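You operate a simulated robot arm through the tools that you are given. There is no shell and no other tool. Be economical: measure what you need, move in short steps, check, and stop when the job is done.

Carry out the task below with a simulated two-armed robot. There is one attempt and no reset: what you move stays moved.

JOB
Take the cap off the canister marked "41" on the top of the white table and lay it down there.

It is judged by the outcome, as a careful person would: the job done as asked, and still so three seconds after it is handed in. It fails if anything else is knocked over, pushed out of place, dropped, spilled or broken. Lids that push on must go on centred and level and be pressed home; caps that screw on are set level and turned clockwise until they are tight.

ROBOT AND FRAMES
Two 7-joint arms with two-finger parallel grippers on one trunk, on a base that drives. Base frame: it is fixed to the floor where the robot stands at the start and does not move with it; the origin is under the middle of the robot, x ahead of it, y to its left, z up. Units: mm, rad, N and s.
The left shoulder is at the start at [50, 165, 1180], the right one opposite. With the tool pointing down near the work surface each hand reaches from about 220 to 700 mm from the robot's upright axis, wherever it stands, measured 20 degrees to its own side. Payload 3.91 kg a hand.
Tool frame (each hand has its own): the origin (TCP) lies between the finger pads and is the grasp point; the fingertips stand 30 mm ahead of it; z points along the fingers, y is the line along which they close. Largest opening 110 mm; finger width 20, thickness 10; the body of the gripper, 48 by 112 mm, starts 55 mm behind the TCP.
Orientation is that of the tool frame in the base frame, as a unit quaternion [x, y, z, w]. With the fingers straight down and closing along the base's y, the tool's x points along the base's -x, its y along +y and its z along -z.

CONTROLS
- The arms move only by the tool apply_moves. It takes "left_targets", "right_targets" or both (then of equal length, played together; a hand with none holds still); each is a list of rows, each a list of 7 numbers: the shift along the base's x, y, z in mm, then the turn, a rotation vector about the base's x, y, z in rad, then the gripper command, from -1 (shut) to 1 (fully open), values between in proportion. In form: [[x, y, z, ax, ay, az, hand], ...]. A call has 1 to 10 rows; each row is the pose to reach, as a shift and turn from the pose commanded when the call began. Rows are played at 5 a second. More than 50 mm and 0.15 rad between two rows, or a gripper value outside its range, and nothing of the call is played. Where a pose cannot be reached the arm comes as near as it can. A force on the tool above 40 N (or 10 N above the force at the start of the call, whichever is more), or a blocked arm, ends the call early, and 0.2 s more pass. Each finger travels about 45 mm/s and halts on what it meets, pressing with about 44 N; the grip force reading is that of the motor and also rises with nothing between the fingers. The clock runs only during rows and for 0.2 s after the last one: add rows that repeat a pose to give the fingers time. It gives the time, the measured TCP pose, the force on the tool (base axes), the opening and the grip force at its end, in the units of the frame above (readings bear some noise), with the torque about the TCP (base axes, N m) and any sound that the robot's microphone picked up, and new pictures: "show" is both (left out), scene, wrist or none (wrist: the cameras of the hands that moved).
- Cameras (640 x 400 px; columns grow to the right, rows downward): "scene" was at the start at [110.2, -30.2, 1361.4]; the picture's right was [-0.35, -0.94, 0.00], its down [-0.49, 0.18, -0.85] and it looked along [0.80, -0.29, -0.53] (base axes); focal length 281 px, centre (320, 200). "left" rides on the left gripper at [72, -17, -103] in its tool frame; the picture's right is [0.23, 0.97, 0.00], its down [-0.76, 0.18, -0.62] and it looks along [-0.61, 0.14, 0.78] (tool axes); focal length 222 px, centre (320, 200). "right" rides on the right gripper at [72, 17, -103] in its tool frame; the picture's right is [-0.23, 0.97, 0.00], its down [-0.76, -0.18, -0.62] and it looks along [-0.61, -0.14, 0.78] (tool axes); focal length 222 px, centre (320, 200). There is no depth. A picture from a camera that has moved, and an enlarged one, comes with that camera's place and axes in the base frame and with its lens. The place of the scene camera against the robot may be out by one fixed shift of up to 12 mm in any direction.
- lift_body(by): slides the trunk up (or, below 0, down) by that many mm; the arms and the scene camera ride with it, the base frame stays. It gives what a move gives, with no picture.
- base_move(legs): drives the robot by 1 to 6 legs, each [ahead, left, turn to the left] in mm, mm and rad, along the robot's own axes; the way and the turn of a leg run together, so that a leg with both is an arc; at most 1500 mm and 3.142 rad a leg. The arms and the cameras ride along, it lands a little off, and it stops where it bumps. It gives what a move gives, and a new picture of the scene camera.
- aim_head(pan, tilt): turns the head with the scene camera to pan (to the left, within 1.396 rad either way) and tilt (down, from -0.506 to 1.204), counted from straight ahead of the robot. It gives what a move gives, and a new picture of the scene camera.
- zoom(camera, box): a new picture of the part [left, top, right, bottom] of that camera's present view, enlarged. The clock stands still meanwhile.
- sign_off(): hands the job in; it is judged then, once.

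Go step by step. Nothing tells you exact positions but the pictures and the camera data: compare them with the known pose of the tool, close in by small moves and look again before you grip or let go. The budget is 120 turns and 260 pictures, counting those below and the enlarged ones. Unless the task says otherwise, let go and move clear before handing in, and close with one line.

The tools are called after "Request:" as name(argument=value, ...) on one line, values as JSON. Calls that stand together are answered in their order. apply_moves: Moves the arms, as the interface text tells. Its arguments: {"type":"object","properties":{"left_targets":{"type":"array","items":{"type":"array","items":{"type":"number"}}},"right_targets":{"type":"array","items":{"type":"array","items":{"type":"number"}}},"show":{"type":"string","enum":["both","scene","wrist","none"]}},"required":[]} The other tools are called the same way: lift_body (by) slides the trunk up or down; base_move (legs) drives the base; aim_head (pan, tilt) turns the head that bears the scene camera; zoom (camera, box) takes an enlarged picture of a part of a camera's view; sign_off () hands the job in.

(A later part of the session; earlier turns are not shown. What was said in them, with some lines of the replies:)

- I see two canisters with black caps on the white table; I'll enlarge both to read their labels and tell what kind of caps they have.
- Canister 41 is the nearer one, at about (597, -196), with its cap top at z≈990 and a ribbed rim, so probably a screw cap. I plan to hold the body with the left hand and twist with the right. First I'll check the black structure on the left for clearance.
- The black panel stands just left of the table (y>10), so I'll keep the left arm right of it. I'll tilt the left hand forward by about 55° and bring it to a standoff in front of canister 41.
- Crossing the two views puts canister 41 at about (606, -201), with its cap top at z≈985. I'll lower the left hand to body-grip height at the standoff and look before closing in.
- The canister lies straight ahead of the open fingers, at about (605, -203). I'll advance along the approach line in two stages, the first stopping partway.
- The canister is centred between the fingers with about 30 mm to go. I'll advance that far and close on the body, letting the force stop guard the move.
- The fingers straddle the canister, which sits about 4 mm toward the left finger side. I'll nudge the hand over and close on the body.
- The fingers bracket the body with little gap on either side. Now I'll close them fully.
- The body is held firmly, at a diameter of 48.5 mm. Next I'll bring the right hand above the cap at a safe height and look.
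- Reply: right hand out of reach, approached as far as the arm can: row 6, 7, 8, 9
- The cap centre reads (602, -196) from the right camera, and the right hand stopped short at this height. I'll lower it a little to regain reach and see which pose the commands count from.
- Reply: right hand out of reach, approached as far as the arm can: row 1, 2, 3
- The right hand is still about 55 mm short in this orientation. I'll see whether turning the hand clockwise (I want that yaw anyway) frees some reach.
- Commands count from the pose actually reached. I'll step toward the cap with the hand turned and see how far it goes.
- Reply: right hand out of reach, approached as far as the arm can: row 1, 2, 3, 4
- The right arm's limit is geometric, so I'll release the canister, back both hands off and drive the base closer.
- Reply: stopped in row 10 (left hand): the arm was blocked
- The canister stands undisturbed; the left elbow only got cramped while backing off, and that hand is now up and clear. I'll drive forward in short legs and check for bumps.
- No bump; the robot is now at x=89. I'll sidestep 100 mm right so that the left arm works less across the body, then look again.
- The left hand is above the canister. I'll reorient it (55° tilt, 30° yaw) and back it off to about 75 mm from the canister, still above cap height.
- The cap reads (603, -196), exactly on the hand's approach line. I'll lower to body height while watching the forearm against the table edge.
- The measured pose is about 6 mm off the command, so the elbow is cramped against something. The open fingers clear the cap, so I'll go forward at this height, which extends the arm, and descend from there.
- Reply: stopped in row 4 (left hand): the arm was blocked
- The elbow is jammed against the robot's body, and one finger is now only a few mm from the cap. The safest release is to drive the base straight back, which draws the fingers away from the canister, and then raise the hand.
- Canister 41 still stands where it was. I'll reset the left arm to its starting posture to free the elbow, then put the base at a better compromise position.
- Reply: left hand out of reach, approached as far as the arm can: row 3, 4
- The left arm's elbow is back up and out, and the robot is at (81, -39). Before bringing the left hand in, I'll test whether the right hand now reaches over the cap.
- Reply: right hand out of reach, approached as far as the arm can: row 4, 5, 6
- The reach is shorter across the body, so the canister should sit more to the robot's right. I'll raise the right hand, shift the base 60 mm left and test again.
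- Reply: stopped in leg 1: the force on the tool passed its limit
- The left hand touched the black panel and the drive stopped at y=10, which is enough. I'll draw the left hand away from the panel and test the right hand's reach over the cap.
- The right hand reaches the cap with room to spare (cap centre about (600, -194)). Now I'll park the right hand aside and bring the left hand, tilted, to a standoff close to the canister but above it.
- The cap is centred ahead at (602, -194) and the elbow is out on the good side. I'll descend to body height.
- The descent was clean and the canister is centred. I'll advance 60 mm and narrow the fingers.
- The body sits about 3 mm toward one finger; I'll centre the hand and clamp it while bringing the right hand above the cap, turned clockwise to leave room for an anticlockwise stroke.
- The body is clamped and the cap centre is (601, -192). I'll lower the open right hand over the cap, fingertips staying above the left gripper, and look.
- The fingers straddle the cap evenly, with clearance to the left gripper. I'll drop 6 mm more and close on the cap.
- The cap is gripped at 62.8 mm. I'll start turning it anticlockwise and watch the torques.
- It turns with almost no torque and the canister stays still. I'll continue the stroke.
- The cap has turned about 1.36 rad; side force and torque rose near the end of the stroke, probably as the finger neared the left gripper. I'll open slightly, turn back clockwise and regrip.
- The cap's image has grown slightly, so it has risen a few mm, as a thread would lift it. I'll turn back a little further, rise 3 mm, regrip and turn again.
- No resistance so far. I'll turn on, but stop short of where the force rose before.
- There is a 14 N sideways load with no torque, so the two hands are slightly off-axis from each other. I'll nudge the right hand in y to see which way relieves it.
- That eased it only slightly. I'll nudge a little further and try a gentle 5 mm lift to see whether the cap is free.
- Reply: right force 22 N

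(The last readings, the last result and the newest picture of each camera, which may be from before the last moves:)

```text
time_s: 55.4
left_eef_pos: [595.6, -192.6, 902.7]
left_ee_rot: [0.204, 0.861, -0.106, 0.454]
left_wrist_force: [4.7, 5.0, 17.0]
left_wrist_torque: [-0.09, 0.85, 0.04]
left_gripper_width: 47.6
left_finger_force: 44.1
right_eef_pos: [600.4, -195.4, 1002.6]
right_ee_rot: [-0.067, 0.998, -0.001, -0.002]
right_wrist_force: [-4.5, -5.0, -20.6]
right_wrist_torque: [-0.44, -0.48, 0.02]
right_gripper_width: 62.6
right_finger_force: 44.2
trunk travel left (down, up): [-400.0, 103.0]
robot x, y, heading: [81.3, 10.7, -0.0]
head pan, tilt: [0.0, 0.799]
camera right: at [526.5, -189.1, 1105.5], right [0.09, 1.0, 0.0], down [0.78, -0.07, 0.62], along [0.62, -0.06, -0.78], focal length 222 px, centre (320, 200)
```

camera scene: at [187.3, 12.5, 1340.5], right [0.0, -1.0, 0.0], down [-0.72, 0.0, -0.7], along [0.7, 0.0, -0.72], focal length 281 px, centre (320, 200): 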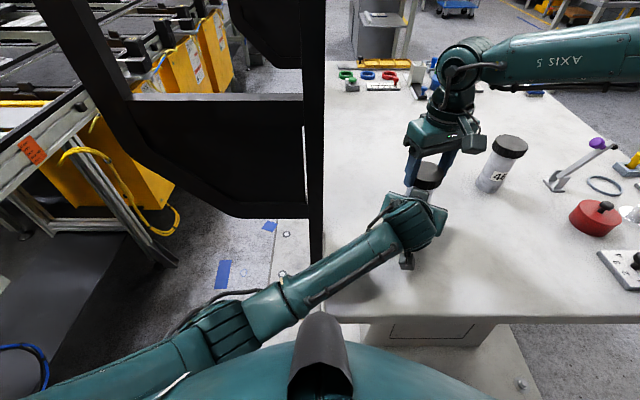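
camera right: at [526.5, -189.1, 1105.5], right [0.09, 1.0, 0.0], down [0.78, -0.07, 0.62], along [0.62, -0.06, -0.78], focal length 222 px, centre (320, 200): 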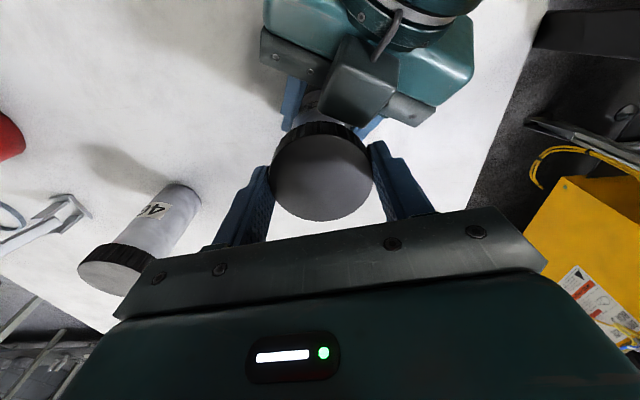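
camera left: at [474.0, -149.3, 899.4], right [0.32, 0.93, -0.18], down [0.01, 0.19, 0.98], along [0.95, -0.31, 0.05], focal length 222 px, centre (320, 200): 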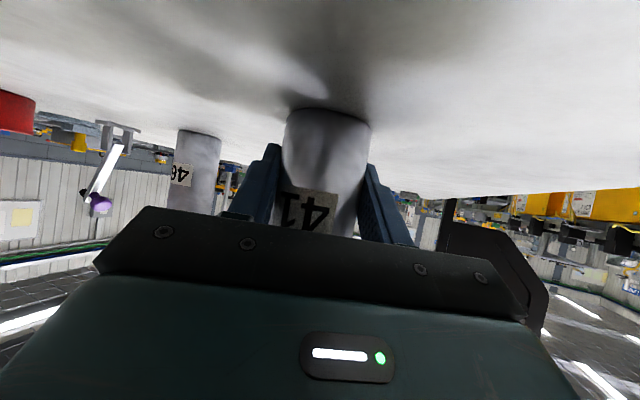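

The cap is still threaded (it resists at 20 N), so I'll undo the lift, open, turn back and take another stroke.

Request:
apply_moves(right_targets=[[0, 0, -5, 0, 0, 0, -0.2], [0, 0, -5, 0, 0, 0, 0.42], [0, 0, -5, 0, 0, 0, 0.42], [0, 0, -5, 0, 0, -0.13, 0.42], [0, 0, -5, 0, 0, -0.27, 0.42], [0, 0, -5, 0, 0, -0.41, 0.42], [0, 0, -5, 0, 0, -0.55, 0.42], [0, 0, -5, 0, 0, -0.69, 0.42], [0, 0, -5, 0, 0, -0.83, 0.42], [0, 0, -5, 0, 0, -0.97, 0.42]], show="wrist")

```text
time_s: 57.6
left_eef_pos: [594.1, -188.8, 898.3]
left_ee_rot: [0.204, 0.863, -0.105, 0.45]
left_wrist_force: [-0.3, -1.6, 1.9]
left_wrist_torque: [-0.13, -0.06, -0.04]
left_gripper_width: 47.8
left_finger_force: 44.0
right_eef_pos: [601.9, -195.6, 999.6]
right_ee_rot: [0.408, 0.913, -0.001, 0.0]
right_wrist_force: [0.3, -0.4, 0.7]
right_wrist_torque: [-0.02, -0.02, -0.01]
right_gripper_width: 78.2
right_finger_force: 0.1
trunk travel left (down, up): [-400.0, 103.0]
robot x, y, heading: [80.7, 8.0, -0.0]
head pan, tilt: [0.0, 0.799]
camera right: at [565.0, -131.1, 1102.2], right [0.88, 0.48, 0.0], down [0.38, -0.68, 0.62], along [0.3, -0.55, -0.78], focal length 222 px, centre (320, 200)
```

right: 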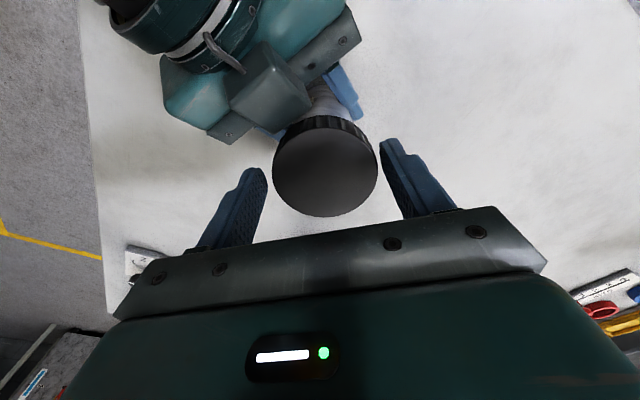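

The cap has risen about 7 mm from its first position. I'll recentre by 2.5 mm, regrip and turn a full stroke.

Request:
apply_moves(right_targets=[[-0.5, 2.5, 0, 0, 0, -0.1, 0.42], [-0.5, 2.5, 0, 0, 0, -0.1, 0], [-0.5, 2.5, 0, 0, 0, -0.1, -0.2], [-0.5, 2.5, 0, 0, 0, -0.1, -0.2], [-0.5, 2.5, 0, 0, 0, 0.04, -0.2], [-0.5, 2.5, 0.5, 0, 0, 0.18, -0.2], [-0.5, 2.5, 1, 0, 0, 0.32, -0.2], [-0.5, 2.5, 1.5, 0, 0, 0.46, -0.2], [-0.5, 2.5, 2, 0, 0, 0.6, -0.2], [-0.5, 2.5, 2.5, 0, 0, 0.74, -0.2]], show="none")

Request:
apply_moves(right_targets=[[0, 0, 0.5, 0, 0, 0.12, -0.2], [0, 0, 1, 0, 0, 0.24, -0.2], [0, 0, 1.5, 0, 0, 0.36, -0.2]], show="wrist")

```text
time_s: 59.8
left_eef_pos: [595.8, -189.8, 899.5]
left_ee_rot: [0.202, 0.863, -0.104, 0.451]
left_wrist_force: [-13.3, 4.8, 5.9]
left_wrist_torque: [-0.98, -0.64, -0.02]
left_gripper_width: 48.1
left_finger_force: 44.5
right_eef_pos: [600.5, -194.7, 1001.7]
right_ee_rot: [0.046, 0.999, -0.002, 0.001]
right_wrist_force: [14.4, -5.6, -9.9]
right_wrist_torque: [0.41, -0.82, -0.01]
right_gripper_width: 61.8
right_finger_force: 44.4
trunk travel left (down, up): [-400.0, 103.0]
robot x, y, heading: [80.1, 11.2, 0.001]
head pan, tilt: [0.0, 0.799]
```

```text
time_s: 60.6
left_eef_pos: [595.3, -189.4, 900.7]
left_ee_rot: [0.203, 0.862, -0.105, 0.452]
left_wrist_force: [-17.0, 11.0, 16.5]
left_wrist_torque: [-1.02, -0.64, 0.04]
left_gripper_width: 47.8
left_finger_force: 43.7
right_eef_pos: [600.3, -194.9, 1002.3]
right_ee_rot: [-0.131, 0.991, -0.002, 0.001]
right_wrist_force: [16.7, -10.6, -19.0]
right_wrist_torque: [-0.13, -1.17, -0.03]
right_gripper_width: 62.0
right_finger_force: 44.1
trunk travel left (down, up): [-400.0, 103.0]
robot x, y, heading: [82.6, 9.9, 0.0]
head pan, tilt: [0.0, 0.799]
camera right: at [526.1, -197.6, 1105.2], right [-0.04, 1.0, -0.01], down [0.78, 0.03, 0.62], along [0.62, 0.02, -0.78], focal length 222 px, centre (320, 200)
```

right: 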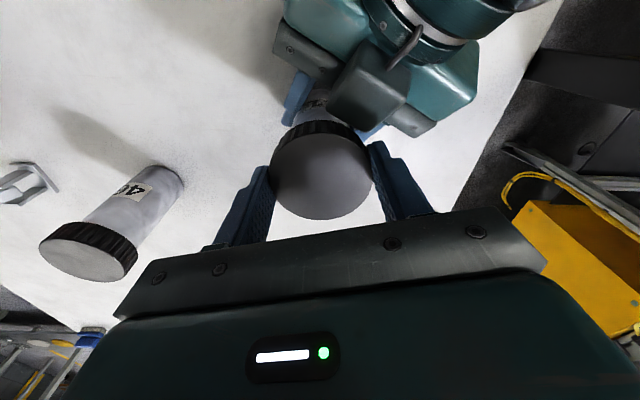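

I lifted faster than the thread rises, so the load built up. About 3.6 rad has been turned so far; I'll release, turn back and take another stroke at constant height.

Request:
apply_moves(right_targets=[[0, 0, -2, 0, 0, 0, 0.42], [0, 0, -2, 0, 0, 0, 0.42], [0, 0, -2, 0, 0, -0.14, 0.42], [0, 0, -2, 0, 0, -0.28, 0.42], [0, 0, -2, 0, 0, -0.42, 0.42], [0, 0, -2, 0, 0, -0.56, 0.42], [0, 0, -2, 0, 0, -0.7, 0.42], [0, 0, -2, 0, 0, -0.84, 0.42], [0, 0, -2, 0, 0, -0.98, 0.42], [0, 0, -2, 0, 0, -1.12, 0.42]], show="wrist")

Request:
zoom(camera="scene", box=[380, 110, 500, 230])

```text
time_s: 62.8
left_eef_pos: [595.0, -189.1, 898.9]
left_ee_rot: [0.203, 0.863, -0.103, 0.451]
left_wrist_force: [-1.1, 0.8, -0.6]
left_wrist_torque: [-0.02, 0.07, -0.03]
left_gripper_width: 48.2
left_finger_force: 43.9
right_eef_pos: [600.9, -193.5, 1001.9]
right_ee_rot: [0.416, 0.909, 0.0, 0.0]
right_wrist_force: [0.3, -0.5, 1.0]
right_wrist_torque: [0.02, 0.0, -0.01]
right_gripper_width: 78.0
right_finger_force: 0.1
trunk travel left (down, up): [-400.0, 103.0]
robot x, y, heading: [78.6, 8.5, 0.001]
head pan, tilt: [0.0, 0.799]
camera right: at [565.5, -127.9, 1104.1], right [0.89, 0.46, 0.0], down [0.36, -0.69, 0.62], along [0.29, -0.55, -0.78], focal length 222 px, centre (320, 200)
```

right: 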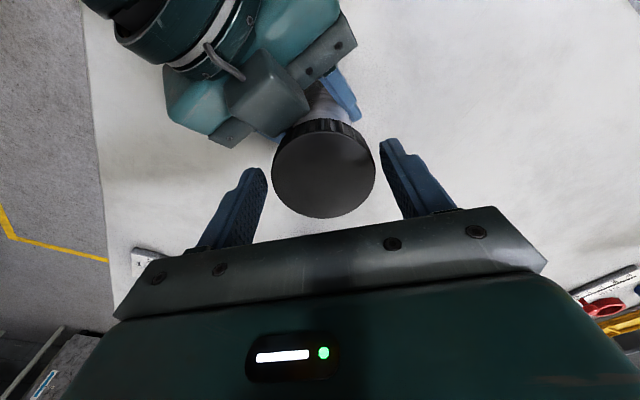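

```text
3.33 times, centred on (440, 170) of scene
camera zoom: at [187.7, 11.9, 1340.5], right [0.0, -1.0, 0.0], down [-0.72, 0.0, -0.7], along [0.7, 0.0, -0.72], focal length 936 px, centre (-80, 300)
```

zoom: 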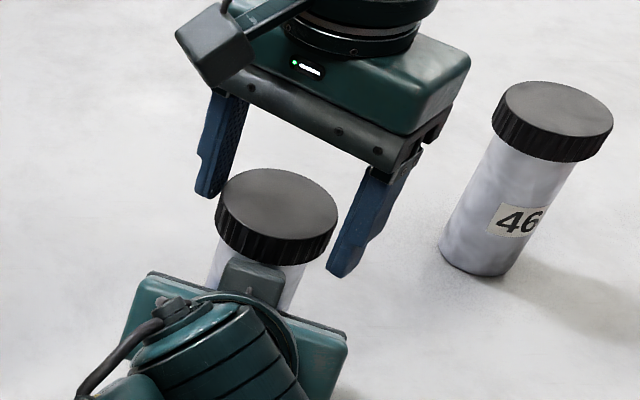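

The cap climbs only slowly, roughly 4–5 mm per turn. The force signs put its axis at about (602.5, -195.5), so I'll recentre there and take a longer stroke.

Request:
apply_moves(right_targets=[[1.5, -2, 0, 0, 0, -0.14, 0.42], [1.5, -2, 0, 0, 0, -0.28, 0.42], [1.5, -2, 0, 0, 0, -0.42, 0.42], [1.5, -2, 0, 0, 0, -0.5, 0.42], [1.5, -2, 0, 0, 0, -0.5, 0], [1.5, -2, 0, 0, 0, -0.5, -0.2], [1.5, -2, 0, 0, 0, -0.5, -0.2], [1.5, -2, 0, 0, 0, -0.36, -0.2], [1.5, -2, 0, 0, 0, -0.22, -0.2], [1.5, -2, 0, 0, 0, -0.08, -0.2]], show="none")

Request:
apply_moves(right_targets=[[0, 0, 0, 0, 0, 0.14, -0.2], [0, 0, 0, 0, 0, 0.28, -0.2], [0, 0, 0.5, 0, 0, 0.42, -0.2], [0, 0, 0.5, 0, 0, 0.56, -0.2], [0, 0, 0.5, 0, 0, 0.7, -0.2]], show="none")

Request:
apply_moves(right_targets=[[0, 0, 0, 0, 0, 0.14, -0.2], [0, 0, 0.5, 0, 0, 0.28, -0.2], [0, 0, 0.5, 0, 0, 0.42, -0.2], [0, 0, 0.5, 0, 0, 0.52, -0.2]], show="wrist")

```text
time_s: 65.0
left_eef_pos: [593.9, -190.3, 898.0]
left_ee_rot: [0.204, 0.863, -0.105, 0.45]
left_wrist_force: [-15.3, 3.1, -2.0]
left_wrist_torque: [-0.35, -0.99, -0.03]
left_gripper_width: 47.6
left_finger_force: 43.3
right_eef_pos: [603.0, -194.8, 1001.9]
right_ee_rot: [0.45, 0.893, -0.001, 0.0]
right_wrist_force: [15.1, -3.6, 0.0]
right_wrist_torque: [0.05, -0.59, -0.02]
right_gripper_width: 62.7
right_finger_force: 44.4
trunk travel left (down, up): [-400.0, 103.0]
robot x, y, heading: [81.1, 9.6, -0.005]
head pan, tilt: [0.0, 0.799]
```

```text
time_s: 66.2
left_eef_pos: [593.8, -190.4, 899.8]
left_ee_rot: [0.203, 0.863, -0.103, 0.451]
left_wrist_force: [-14.0, -1.7, -3.2]
left_wrist_torque: [0.19, -1.03, 0.09]
left_gripper_width: 47.8
left_finger_force: 44.3
right_eef_pos: [601.8, -193.8, 1002.4]
right_ee_rot: [0.116, 0.993, 0.0, 0.0]
right_wrist_force: [14.8, 2.0, 0.4]
right_wrist_torque: [0.07, -0.39, -0.13]
right_gripper_width: 62.7
right_finger_force: 43.9
trunk travel left (down, up): [-400.0, 103.0]
robot x, y, heading: [79.9, 12.3, 0.001]
head pan, tilt: [0.0, 0.799]
```

```text
time_s: 67.2
left_eef_pos: [595.8, -190.3, 899.3]
left_ee_rot: [0.203, 0.862, -0.104, 0.452]
left_wrist_force: [-12.6, -4.7, -2.9]
left_wrist_torque: [0.38, -0.91, 0.06]
left_gripper_width: 48.0
left_finger_force: 43.9
right_eef_pos: [602.8, -195.3, 1003.0]
right_ee_rot: [-0.143, 0.99, 0.001, -0.001]
right_wrist_force: [12.1, 5.9, -1.6]
right_wrist_torque: [0.13, -0.3, -0.14]
right_gripper_width: 62.6
right_finger_force: 43.8
trunk travel left (down, up): [-400.0, 103.0]
robot x, y, heading: [80.9, 11.8, -0.001]
head pan, tilt: [0.0, 0.799]
camera right: at [527.3, -199.7, 1105.1], right [-0.06, 1.0, 0.0], down [0.78, 0.05, 0.62], along [0.62, 0.04, -0.78], focal length 222 px, centre (320, 200)
```

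right: 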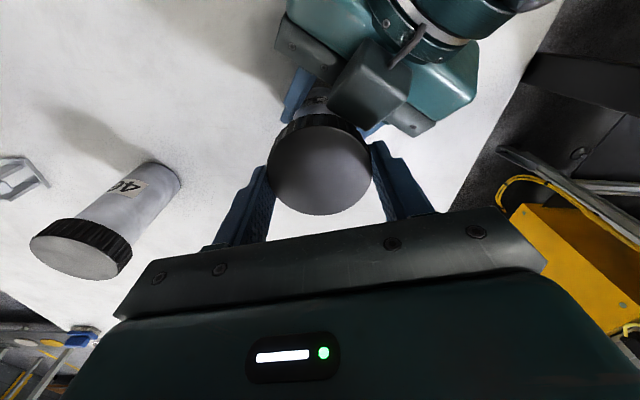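

About 5.2 rad turned. A steady +x push of about 13 N remains on the right hand, so I'll shift 2 mm that way and check that it falls.

Request:
apply_moves(right_targets=[[1.5, 0.5, 0, 0, 0, 0, -0.2], [2.5, 1, 0, 0, 0, 0, -0.2], [2.5, 1, 0, 0, 0, 0, -0.2]], show="none")

Request:
apply_moves(right_targets=[[0, 0, 1.5, 0, 0, 0, -0.2], [0, 0, 3, 0, 0, 0, -0.2], [0, 0, 3, 0, 0, 0, -0.2]], show="none")

```text
time_s: 68.0
left_eef_pos: [595.2, -189.1, 897.9]
left_ee_rot: [0.203, 0.863, -0.103, 0.451]
left_wrist_force: [0.8, -3.0, -1.4]
left_wrist_torque: [0.33, 0.08, -0.05]
left_gripper_width: 47.9
left_finger_force: 43.6
right_eef_pos: [603.6, -193.7, 1002.6]
right_ee_rot: [-0.141, 0.99, -0.001, -0.002]
right_wrist_force: [-1.4, 3.9, 0.1]
right_wrist_torque: [0.13, 0.03, 0.08]
right_gripper_width: 62.6
right_finger_force: 43.8
trunk travel left (down, up): [-400.0, 103.0]
robot x, y, heading: [85.9, 11.8, 0.002]
head pan, tilt: [0.0, 0.799]
```

```text
time_s: 68.8
left_eef_pos: [595.1, -189.0, 899.2]
left_ee_rot: [0.203, 0.863, -0.104, 0.452]
left_wrist_force: [5.4, -4.0, 0.4]
left_wrist_torque: [0.37, 0.45, 0.01]
left_gripper_width: 47.9
left_finger_force: 43.7
right_eef_pos: [604.5, -194.4, 1004.3]
right_ee_rot: [-0.142, 0.99, -0.001, -0.001]
right_wrist_force: [-4.8, 4.1, -2.8]
right_wrist_torque: [0.07, 0.04, 0.0]
right_gripper_width: 62.6
right_finger_force: 44.3
trunk travel left (down, up): [-400.0, 103.0]
robot x, y, heading: [81.5, 12.5, -0.001]
head pan, tilt: [0.0, 0.799]
```

The side force is gone, and a 3 mm lift met almost no pull. I'll try lifting further.

Request:
apply_moves(right_targets=[[0, 0, 3, 0, 0, 0, -0.2], [0, 0, 6, 0, 0, 0, -0.2], [0, 0, 6, 0, 0, 0, -0.2]], show="wrist")

```text
time_s: 69.6
left_eef_pos: [594.7, -189.3, 898.1]
left_ee_rot: [0.203, 0.863, -0.104, 0.451]
left_wrist_force: [9.6, -2.9, 1.1]
left_wrist_torque: [0.28, 0.9, 0.06]
left_gripper_width: 47.8
left_finger_force: 43.9
right_eef_pos: [603.9, -193.9, 1010.8]
right_ee_rot: [-0.141, 0.99, -0.001, -0.001]
right_wrist_force: [-9.0, 2.9, -3.8]
right_wrist_torque: [0.06, 0.16, -0.03]
right_gripper_width: 62.2
right_finger_force: 44.2
trunk travel left (down, up): [-400.0, 103.0]
robot x, y, heading: [81.5, 12.3, 0.001]
head pan, tilt: [0.0, 0.799]
camera right: at [530.0, -198.9, 1113.9], right [-0.06, 1.0, 0.0], down [0.78, 0.04, 0.62], along [0.62, 0.03, -0.78], focal length 222 px, centre (320, 200)
```

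right: 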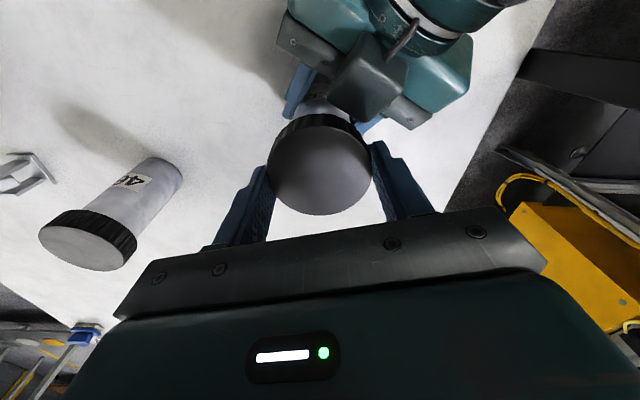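

The cap comes up with the right hand while the body stays put, so it is off the thread. I'll lift it clear.

Request:
apply_moves(right_targets=[[-0.5, 0, 5, 0, 0, 0, -0.2], [-1, 0, 12, 0, 0, 0, -0.2], [-1, 0, 25, 0, 0, 0, -0.2], [-1, 0, 45, 0, 0, 0, -0.2], [-1, 0, 70, 0, 0, 0, -0.2], [-1, 0, 90, 0, 0, 0, -0.2]])

Request:
zoom(camera="scene", box=[360, 80, 520, 240])

```text
time_s: 71.0
left_eef_pos: [594.1, -189.4, 898.9]
left_ee_rot: [0.203, 0.863, -0.105, 0.451]
left_wrist_force: [-1.5, 0.1, -1.3]
left_wrist_torque: [0.01, 0.17, -0.01]
left_gripper_width: 47.7
left_finger_force: 44.0
right_eef_pos: [603.3, -193.0, 1102.1]
right_ee_rot: [-0.142, 0.99, -0.001, 0.0]
right_wrist_force: [0.6, -0.8, -0.7]
right_wrist_torque: [-0.03, -0.01, 0.06]
right_gripper_width: 62.5
right_finger_force: 44.1
trunk travel left (down, up): [-400.0, 103.0]
robot x, y, heading: [85.8, 11.3, -0.004]
head pan, tilt: [0.0, 0.799]
camera scene: at [187.6, 11.8, 1340.5], right [0.0, -1.0, 0.0], down [-0.72, 0.0, -0.7], along [0.7, 0.0, -0.72], focal length 281 px, centre (320, 200)
camera right: at [528.8, -198.3, 1204.5], right [-0.05, 1.0, 0.0], down [0.78, 0.04, 0.62], along [0.62, 0.03, -0.78], focal length 222 px, centre (320, 200)
```

scene: 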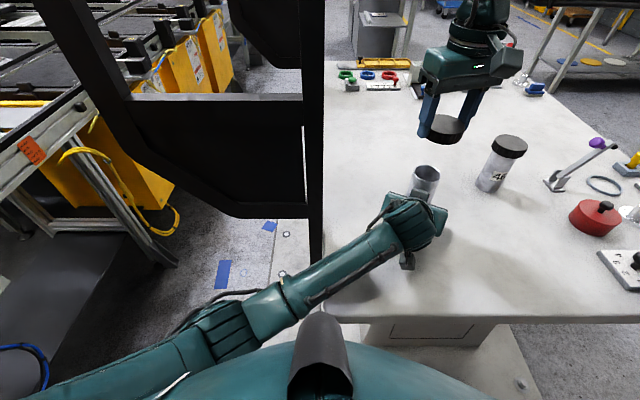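
right: 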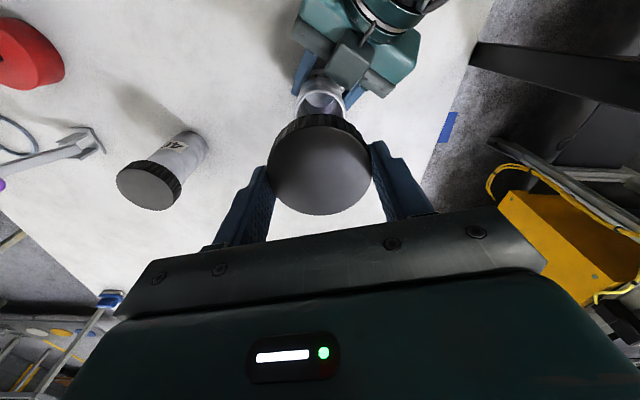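

```text
2.50 times, centred on (440, 160) of scene
camera zoom: at [187.6, 11.8, 1340.5], right [0.0, -1.0, 0.0], down [-0.72, 0.0, -0.7], along [0.7, 0.0, -0.72], focal length 702 px, centre (20, 300)
```

zoom: 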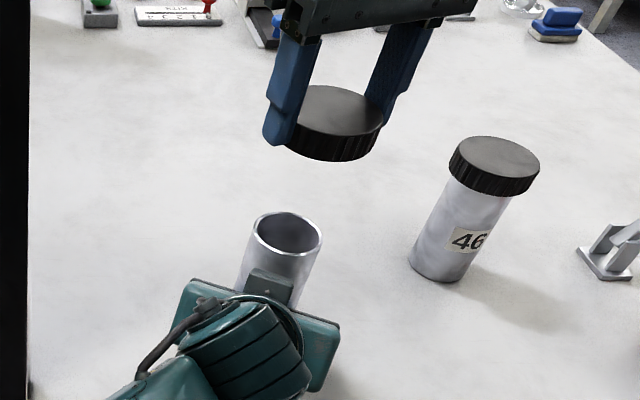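

The cap is off and held in the right hand. I'll carry it to the clear spot on the table at about (500, -370) and come down toward the surface.

Request:
apply_moves(right_targets=[[-15, -35, 5, 0, 0, 0, -0.2], [-35, -70, 5, 0, 0, 0, -0.2], [-58, -106, 5, 0, 0, 0, -0.2], [-80, -142, 0, 0, 0, 0, -0.2], [-103, -177, -20, 0, 0, 0, -0.2], [-103, -177, -60, 0, 0, 0, -0.2], [-103, -177, -100, 0, 0, 0, -0.2], [-103, -177, -140, 0, 0, 0, -0.2], [-103, -177, -175, 0, 0, 0, -0.2], [-103, -177, -180, 0, 0, 0, -0.2]])

Request:
zoom(camera="scene", box=[440, 120, 640, 320])

```text
time_s: 73.2
left_eef_pos: [594.1, -190.8, 900.4]
left_ee_rot: [0.204, 0.863, -0.104, 0.451]
left_wrist_force: [0.5, -0.6, -2.1]
left_wrist_torque: [0.02, 0.03, 0.03]
left_gripper_width: 47.7
left_finger_force: 43.6
right_eef_pos: [500.0, -370.9, 919.8]
right_ee_rot: [-0.143, 0.99, -0.001, 0.001]
right_wrist_force: [0.1, 0.6, 0.0]
right_wrist_torque: [0.0, -0.01, 0.03]
right_gripper_width: 62.5
right_finger_force: 44.2
trunk travel left (down, up): [-400.0, 103.0]
robot x, y, heading: [78.6, 6.1, -0.003]
head pan, tilt: [0.0, 0.799]
camera scene: at [187.8, 11.8, 1340.5], right [0.0, -1.0, 0.0], down [-0.72, 0.0, -0.7], along [0.7, 0.0, -0.72], focal length 281 px, centre (320, 200)
camera right: at [426.3, -375.8, 1023.8], right [-0.05, 1.0, 0.0], down [0.78, 0.04, 0.62], along [0.62, 0.03, -0.78], focal length 222 px, centre (320, 200)
```

scene: 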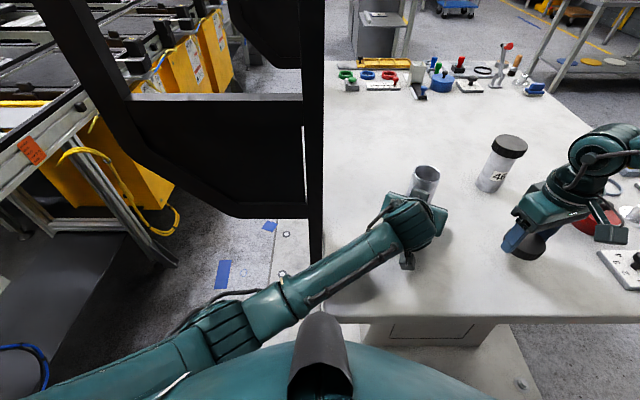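
right: 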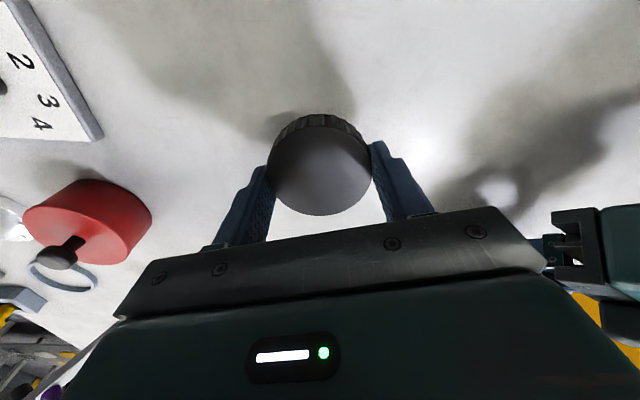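

```text
2.00 times, centred on (540, 220) of scene
camera zoom: at [187.8, 11.8, 1340.5], right [0.0, -1.0, 0.0], down [-0.72, 0.0, -0.7], along [0.7, 0.0, -0.72], focal length 562 px, centre (-120, 160)
```

zoom: 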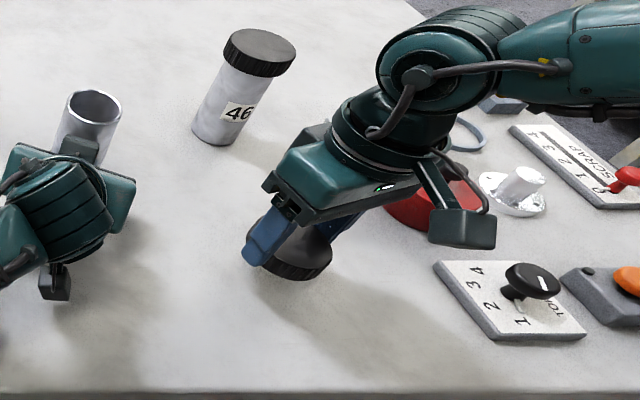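

The spot under the cap is clear. I'll lower slowly and feel for the table.

Request:
apply_moves(right_targets=[[0, 0, -4, 0, 0, 0, -0.2], [0, 0, -8, 0, 0, 0, -0.2], [0, 0, -12, 0, 0, 0, -0.2], [0, 0, -15, 0, 0, 0, -0.2], [0, 0, -18, 0, 0, 0, -0.2]], show="none")

```text
time_s: 74.4
left_eef_pos: [594.6, -190.0, 898.5]
left_ee_rot: [0.204, 0.863, -0.104, 0.451]
left_wrist_force: [-0.4, -1.3, -1.9]
left_wrist_torque: [0.02, 0.0, 0.03]
left_gripper_width: 47.7
left_finger_force: 44.2
right_eef_pos: [499.4, -371.2, 904.3]
right_ee_rot: [-0.142, 0.99, -0.001, 0.0]
right_wrist_force: [-0.2, -0.3, 0.2]
right_wrist_torque: [0.02, 0.01, 0.0]
right_gripper_width: 62.6
right_finger_force: 43.9
trunk travel left (down, up): [-400.0, 103.0]
robot x, y, heading: [88.4, 13.9, -0.0]
head pan, tilt: [0.0, 0.799]
```

Request:
apply_moves(right_targets=[[0, 0, -2, 0, 0, 0, -0.2], [0, 0, -4, 0, 0, 0, -0.2], [0, 0, -6, 0, 0, 0, -0.2]], show="none")

```text
time_s: 75.2
left_eef_pos: [594.9, -190.2, 898.6]
left_ee_rot: [0.203, 0.863, -0.104, 0.452]
left_wrist_force: [0.0, -0.1, -1.7]
left_wrist_torque: [0.04, 0.05, 0.01]
left_gripper_width: 48.1
left_finger_force: 43.7
right_eef_pos: [501.3, -370.1, 897.5]
right_ee_rot: [-0.141, 0.99, -0.001, 0.0]
right_wrist_force: [-0.2, -0.4, -0.3]
right_wrist_torque: [0.01, 0.04, 0.0]
right_gripper_width: 62.6
right_finger_force: 44.5
trunk travel left (down, up): [-400.0, 103.0]
robot x, y, heading: [79.3, 15.6, 0.001]
head pan, tilt: [0.0, 0.799]
```

No contact yet at TCP z≈897; I'll continue in small steps.

Request:
apply_moves(right_targets=[[0, 0, -1.5, 0, 0, 0, -0.2], [0, 0, -3, 0, 0, 0, -0.2], [0, 0, -4, 0, 0, 0, -0.2]], show="wrist")

Request:
zoom(camera="scene", box=[490, 200, 570, 280])

```text
time_s: 76.0
left_eef_pos: [594.8, -189.6, 898.3]
left_ee_rot: [0.204, 0.863, -0.104, 0.45]
left_wrist_force: [0.3, -1.0, -1.5]
left_wrist_torque: [0.02, 0.03, 0.02]
left_gripper_width: 47.7
left_finger_force: 43.8
right_eef_pos: [501.0, -369.7, 892.9]
right_ee_rot: [-0.141, 0.99, -0.001, 0.0]
right_wrist_force: [0.1, 0.8, -0.5]
right_wrist_torque: [-0.01, 0.01, 0.03]
right_gripper_width: 62.3
right_finger_force: 44.1
trunk travel left (down, up): [-400.0, 103.0]
robot x, y, heading: [80.0, 14.9, 0.001]
head pan, tilt: [0.0, 0.799]
camera right: at [425.9, -375.7, 995.9], right [-0.05, 1.0, 0.0], down [0.78, 0.04, 0.62], along [0.62, 0.03, -0.78], focal length 222 px, centre (320, 200)
```

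right: 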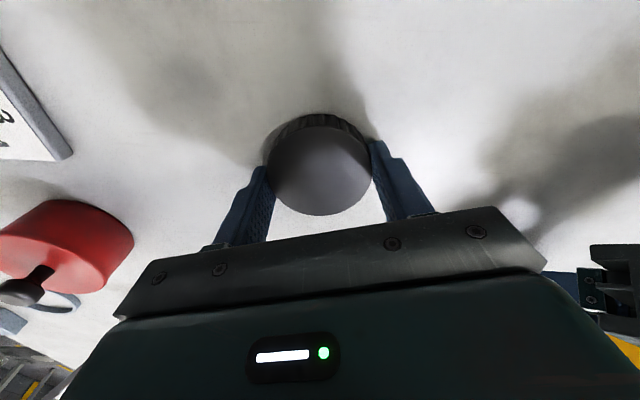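

```text
5.00 times, centred on (530, 240) of scene
camera zoom: at [187.8, 11.8, 1340.5], right [0.0, -1.0, 0.0], down [-0.72, 0.0, -0.7], along [0.7, 0.0, -0.72], focal length 1404 px, centre (-730, 0)
```

zoom: 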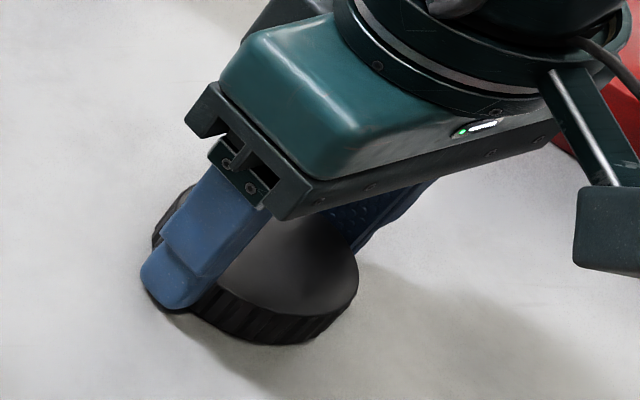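

It is nearly down; a few more 1 mm steps should bring contact.

Request:
apply_moves(right_targets=[[0, 0, -1, 0, 0, 0, -0.2], [0, 0, -2, 0, 0, 0, -0.2]], show="none")

Request:
zoom(camera="scene", box=[490, 200, 570, 280])

```text
time_s: 76.6
left_eef_pos: [594.9, -189.2, 899.2]
left_ee_rot: [0.203, 0.864, -0.103, 0.45]
left_wrist_force: [-0.6, 0.7, -1.6]
left_wrist_torque: [-0.01, 0.06, 0.01]
left_gripper_width: 47.9
left_finger_force: 43.7
right_eef_pos: [500.8, -370.8, 891.5]
right_ee_rot: [-0.141, 0.99, 0.0, 0.001]
right_wrist_force: [0.6, -0.1, -0.4]
right_wrist_torque: [0.0, 0.02, 0.0]
right_gripper_width: 62.5
right_finger_force: 43.8
trunk travel left (down, up): [-400.0, 103.0]
robot x, y, heading: [84.6, 7.0, 0.0]
head pan, tilt: [0.0, 0.799]
```

```text
5.00 times, centred on (530, 240) of scene
camera zoom: at [187.8, 11.8, 1340.5], right [0.0, -1.0, 0.0], down [-0.72, 0.0, -0.7], along [0.7, 0.0, -0.72], focal length 1404 px, centre (-730, 0)
```

zoom: 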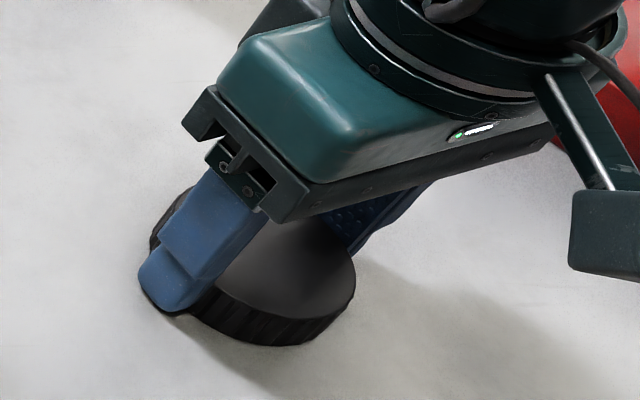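

Request:
apply_moves(right_targets=[[0, 0, -1, 0, 0, 0, -0.2], [0, 0, -2, 0, 0, 0, -0.2]], show="none")

```text
time_s: 77.2
left_eef_pos: [594.0, -189.2, 899.1]
left_ee_rot: [0.202, 0.863, -0.103, 0.451]
left_wrist_force: [0.5, -0.5, -1.7]
left_wrist_torque: [0.02, 0.0, -0.02]
left_gripper_width: 47.5
left_finger_force: 44.1
right_eef_pos: [499.9, -370.4, 891.5]
right_ee_rot: [-0.142, 0.99, -0.002, 0.001]
right_wrist_force: [-1.7, -2.3, 9.2]
right_wrist_torque: [0.03, 0.33, 0.09]
right_gripper_width: 62.3
right_finger_force: 44.1
trunk travel left (down, up): [-400.0, 103.0]
robot x, y, heading: [75.5, 13.5, 0.002]
head pan, tilt: [0.0, 0.799]
```

Contact is felt at 9 N, so the cap is on the table. I'll open the right hand and rise, and open the left hand from the body.

Request:
apply_moves(right_targets=[[0, 0, 1, 0, 0, 0, 0], [0, 0, 1, 0, 0, 0, 0.4], [0, 0, 1, 0, 0, 0, 0.6], [0, 0, 1, 0, 0, 0, 0.6], [0, 0, 20, 0, 0, 0, 0.6], [0, 0, 50, 0, 0, 0, 0.6], [0, 0, 90, 0, 0, 0, 0.6], [0, 0, 130, 0, 0, 0, 0.6]], left_targets=[[0, 0, 0, 0, 0, 0, 0], [0, 0, 0, 0, 0, 0, 0.4], [0, 0, 0, 0, 0, 0, 1], [0, 0, 0, 0, 0, 0, 1], [0, 0, 0, 0, 0, 0, 1], [0, 0, 0, 0, 0, 0, 1], [0, 0, 0, 0, 0, 0, 1], [0, 0, 0, 0, 0, 0, 1]])

```text
time_s: 79.0
left_eef_pos: [595.1, -189.5, 899.3]
left_ee_rot: [0.204, 0.863, -0.104, 0.451]
left_wrist_force: [0.6, 0.5, -0.1]
left_wrist_torque: [-0.03, 0.05, 0.04]
left_gripper_width: 109.9
left_finger_force: 0.0
right_eef_pos: [500.2, -368.4, 1020.6]
right_ee_rot: [-0.142, 0.99, -0.001, 0.001]
right_wrist_force: [-0.3, 1.0, -1.8]
right_wrist_torque: [0.0, 0.01, 0.0]
right_gripper_width: 88.2
right_finger_force: 0.1
trunk travel left (down, up): [-400.0, 103.0]
robot x, y, heading: [79.9, 12.5, -0.001]
head pan, tilt: [0.0, 0.799]
camera scene: at [187.3, 12.1, 1340.5], right [0.0, -1.0, 0.0], down [-0.72, 0.0, -0.7], along [0.7, 0.0, -0.72], focal length 281 px, centre (320, 200)
camera right: at [426.0, -374.5, 1123.4], right [-0.06, 1.0, 0.0], down [0.78, 0.04, 0.62], along [0.62, 0.03, -0.78], focal length 222 px, centre (320, 200)
camera left: at [473.7, -149.1, 899.3], right [0.32, 0.93, -0.18], down [0.01, 0.19, 0.98], along [0.95, -0.31, 0.05], focal length 222 px, centre (320, 200)
```

scene: 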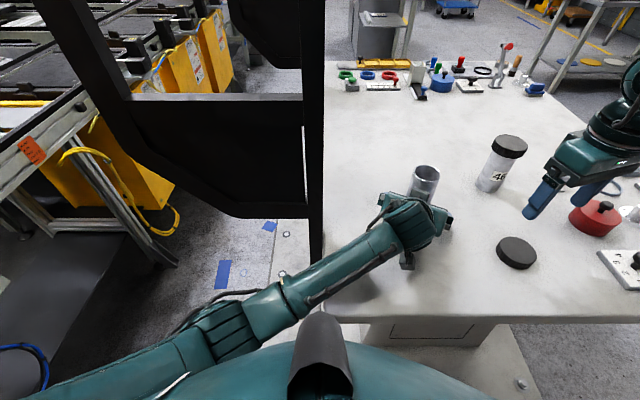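
right: 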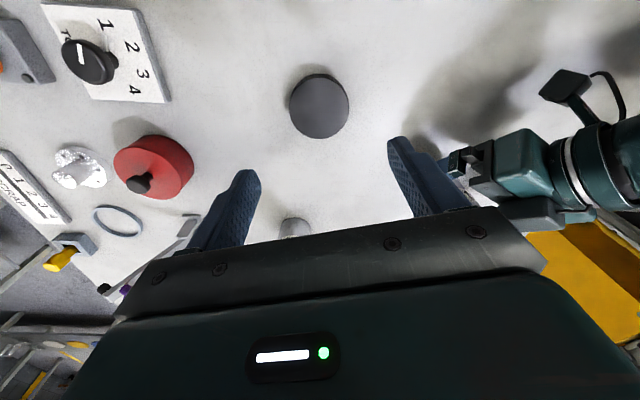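
left: 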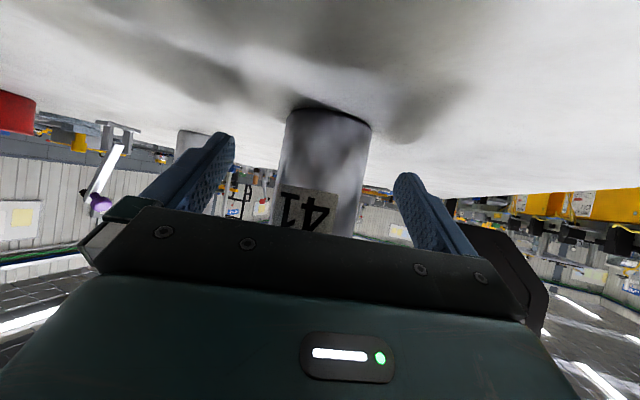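

The cap lies flat on the table and canister 41 stands open and upright. I'll back the left hand straight out along its approach line.

Request:
apply_moves(left_targets=[[-13, 7, 0, 0, 0, 0, 1], [-27, 13.5, 0, 0, 0, 0, 1], [-40, 20, 0, 0, 0, 0, 1], [-56, 27, 0, 0, 0, 0, 1], [-56, 27, 0, 0, 0, 0, 1]])

```text
time_s: 80.4
left_eef_pos: [565.0, -161.5, 939.1]
left_ee_rot: [0.204, 0.842, -0.095, 0.491]
left_wrist_force: [0.4, 0.0, -0.1]
left_wrist_torque: [-0.02, 0.02, -0.02]
left_gripper_width: 110.1
left_finger_force: 0.0
right_eef_pos: [501.2, -370.1, 1019.7]
right_ee_rot: [-0.142, 0.99, 0.0, 0.001]
right_wrist_force: [0.1, 0.3, 0.0]
right_wrist_torque: [-0.01, 0.0, -0.03]
right_gripper_width: 88.2
right_finger_force: 0.0
trunk travel left (down, up): [-400.0, 103.0]
robot x, y, heading: [78.0, 11.2, -0.0]
head pan, tilt: [0.0, 0.799]
stopped in row 5 (left hand): the arm was blocked; the commanded pose is now the measured one
camera scene: at [187.6, 11.9, 1340.5], right [0.0, -1.0, 0.0], down [-0.72, 0.0, -0.7], along [0.7, 0.0, -0.72], focal length 281 px, centre (320, 200)
camera left: at [444.3, -121.8, 928.1], right [0.33, 0.93, -0.16], down [-0.08, 0.19, 0.98], along [0.94, -0.31, 0.14], focal length 222 px, centre (320, 200)
```

scene: 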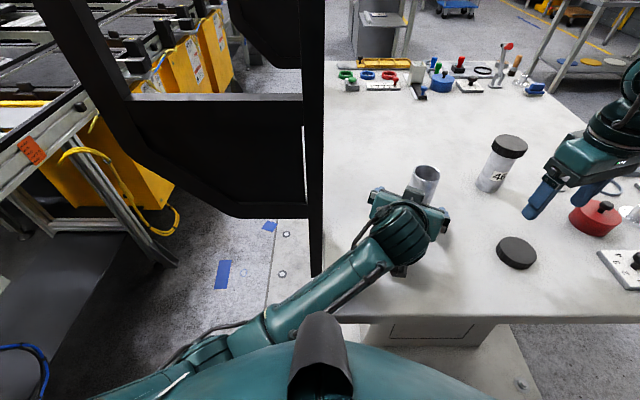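
left: 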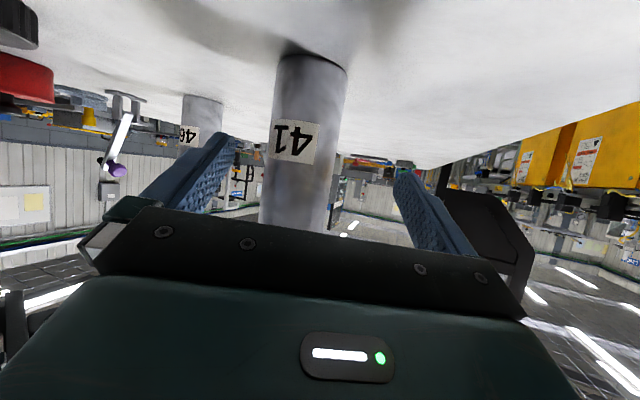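

The elbow is cramped again, but the fingertips are already nearly past the canister. Driving the base straight back will withdraw both hands cleanly.

Request:
base_move(legs=[[-100, 0, 0]])

```text
time_s: 81.6
left_eef_pos: [464.9, -162.4, 940.0]
left_ee_rot: [0.204, 0.841, -0.095, 0.491]
left_wrist_force: [-0.7, 0.4, 0.1]
left_wrist_torque: [-0.01, 0.02, 0.01]
left_gripper_width: 109.8
left_finger_force: 0.0
right_eef_pos: [400.3, -369.3, 1020.2]
right_ee_rot: [-0.141, 0.99, 0.0, 0.001]
right_wrist_force: [0.3, 0.7, -0.2]
right_wrist_torque: [0.01, -0.05, -0.01]
right_gripper_width: 88.0
right_finger_force: 0.1
trunk travel left (down, up): [-400.0, 103.0]
robot x, y, heading: [-20.1, 12.8, 0.003]
head pan, tilt: [0.0, 0.799]
camera scene: at [87.1, 11.9, 1340.6], right [0.0, -1.0, 0.0], down [-0.72, 0.0, -0.7], along [0.7, 0.0, -0.72], focal length 281 px, centre (320, 200)
```

scene: 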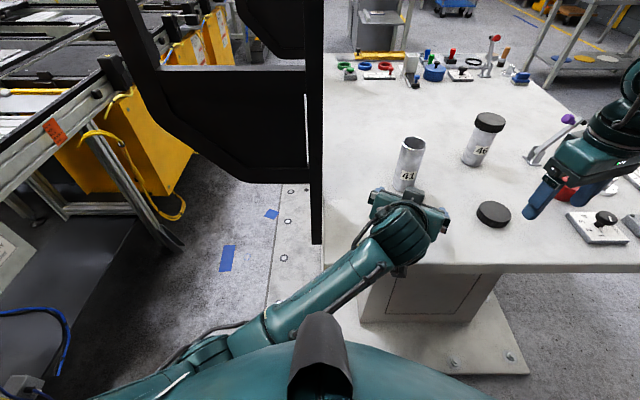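

Both hands are clear: canister 41 stands open and upright, the cap lies flat on the table, and everything else looks to be in place. I'll take one closer look before handing in.

Request:
zoom(camera="scene", box=[340, 40, 640, 260])

```text
1.82 times, centred on (490, 150) of scene
camera zoom: at [87.1, 11.9, 1340.6], right [0.0, -1.0, 0.0], down [-0.72, 0.0, -0.7], along [0.7, 0.0, -0.72], focal length 510 px, centre (11, 291)
```

zoom: 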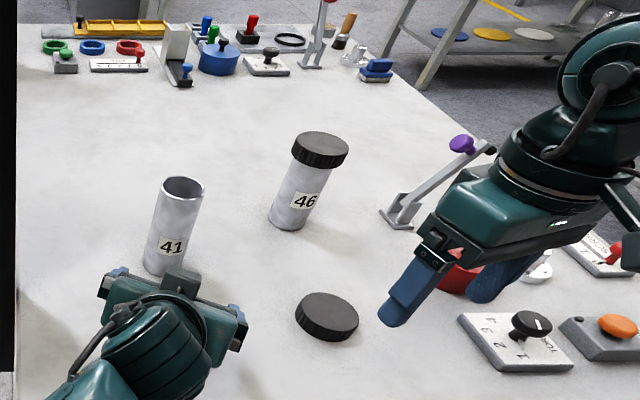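

The close view confirms it: canister 41 is open, its cap lies on the table and nothing else is disturbed, so I'm handing in.

Request:
sign_off()

```text
The job is handed in.
```

Canister 41's cap is unscrewed and lying flat on the white table, about 20 cm from the canister, which still stands upright where it was; one hand brushed the black panel beside the table earlier, with no visible effect.
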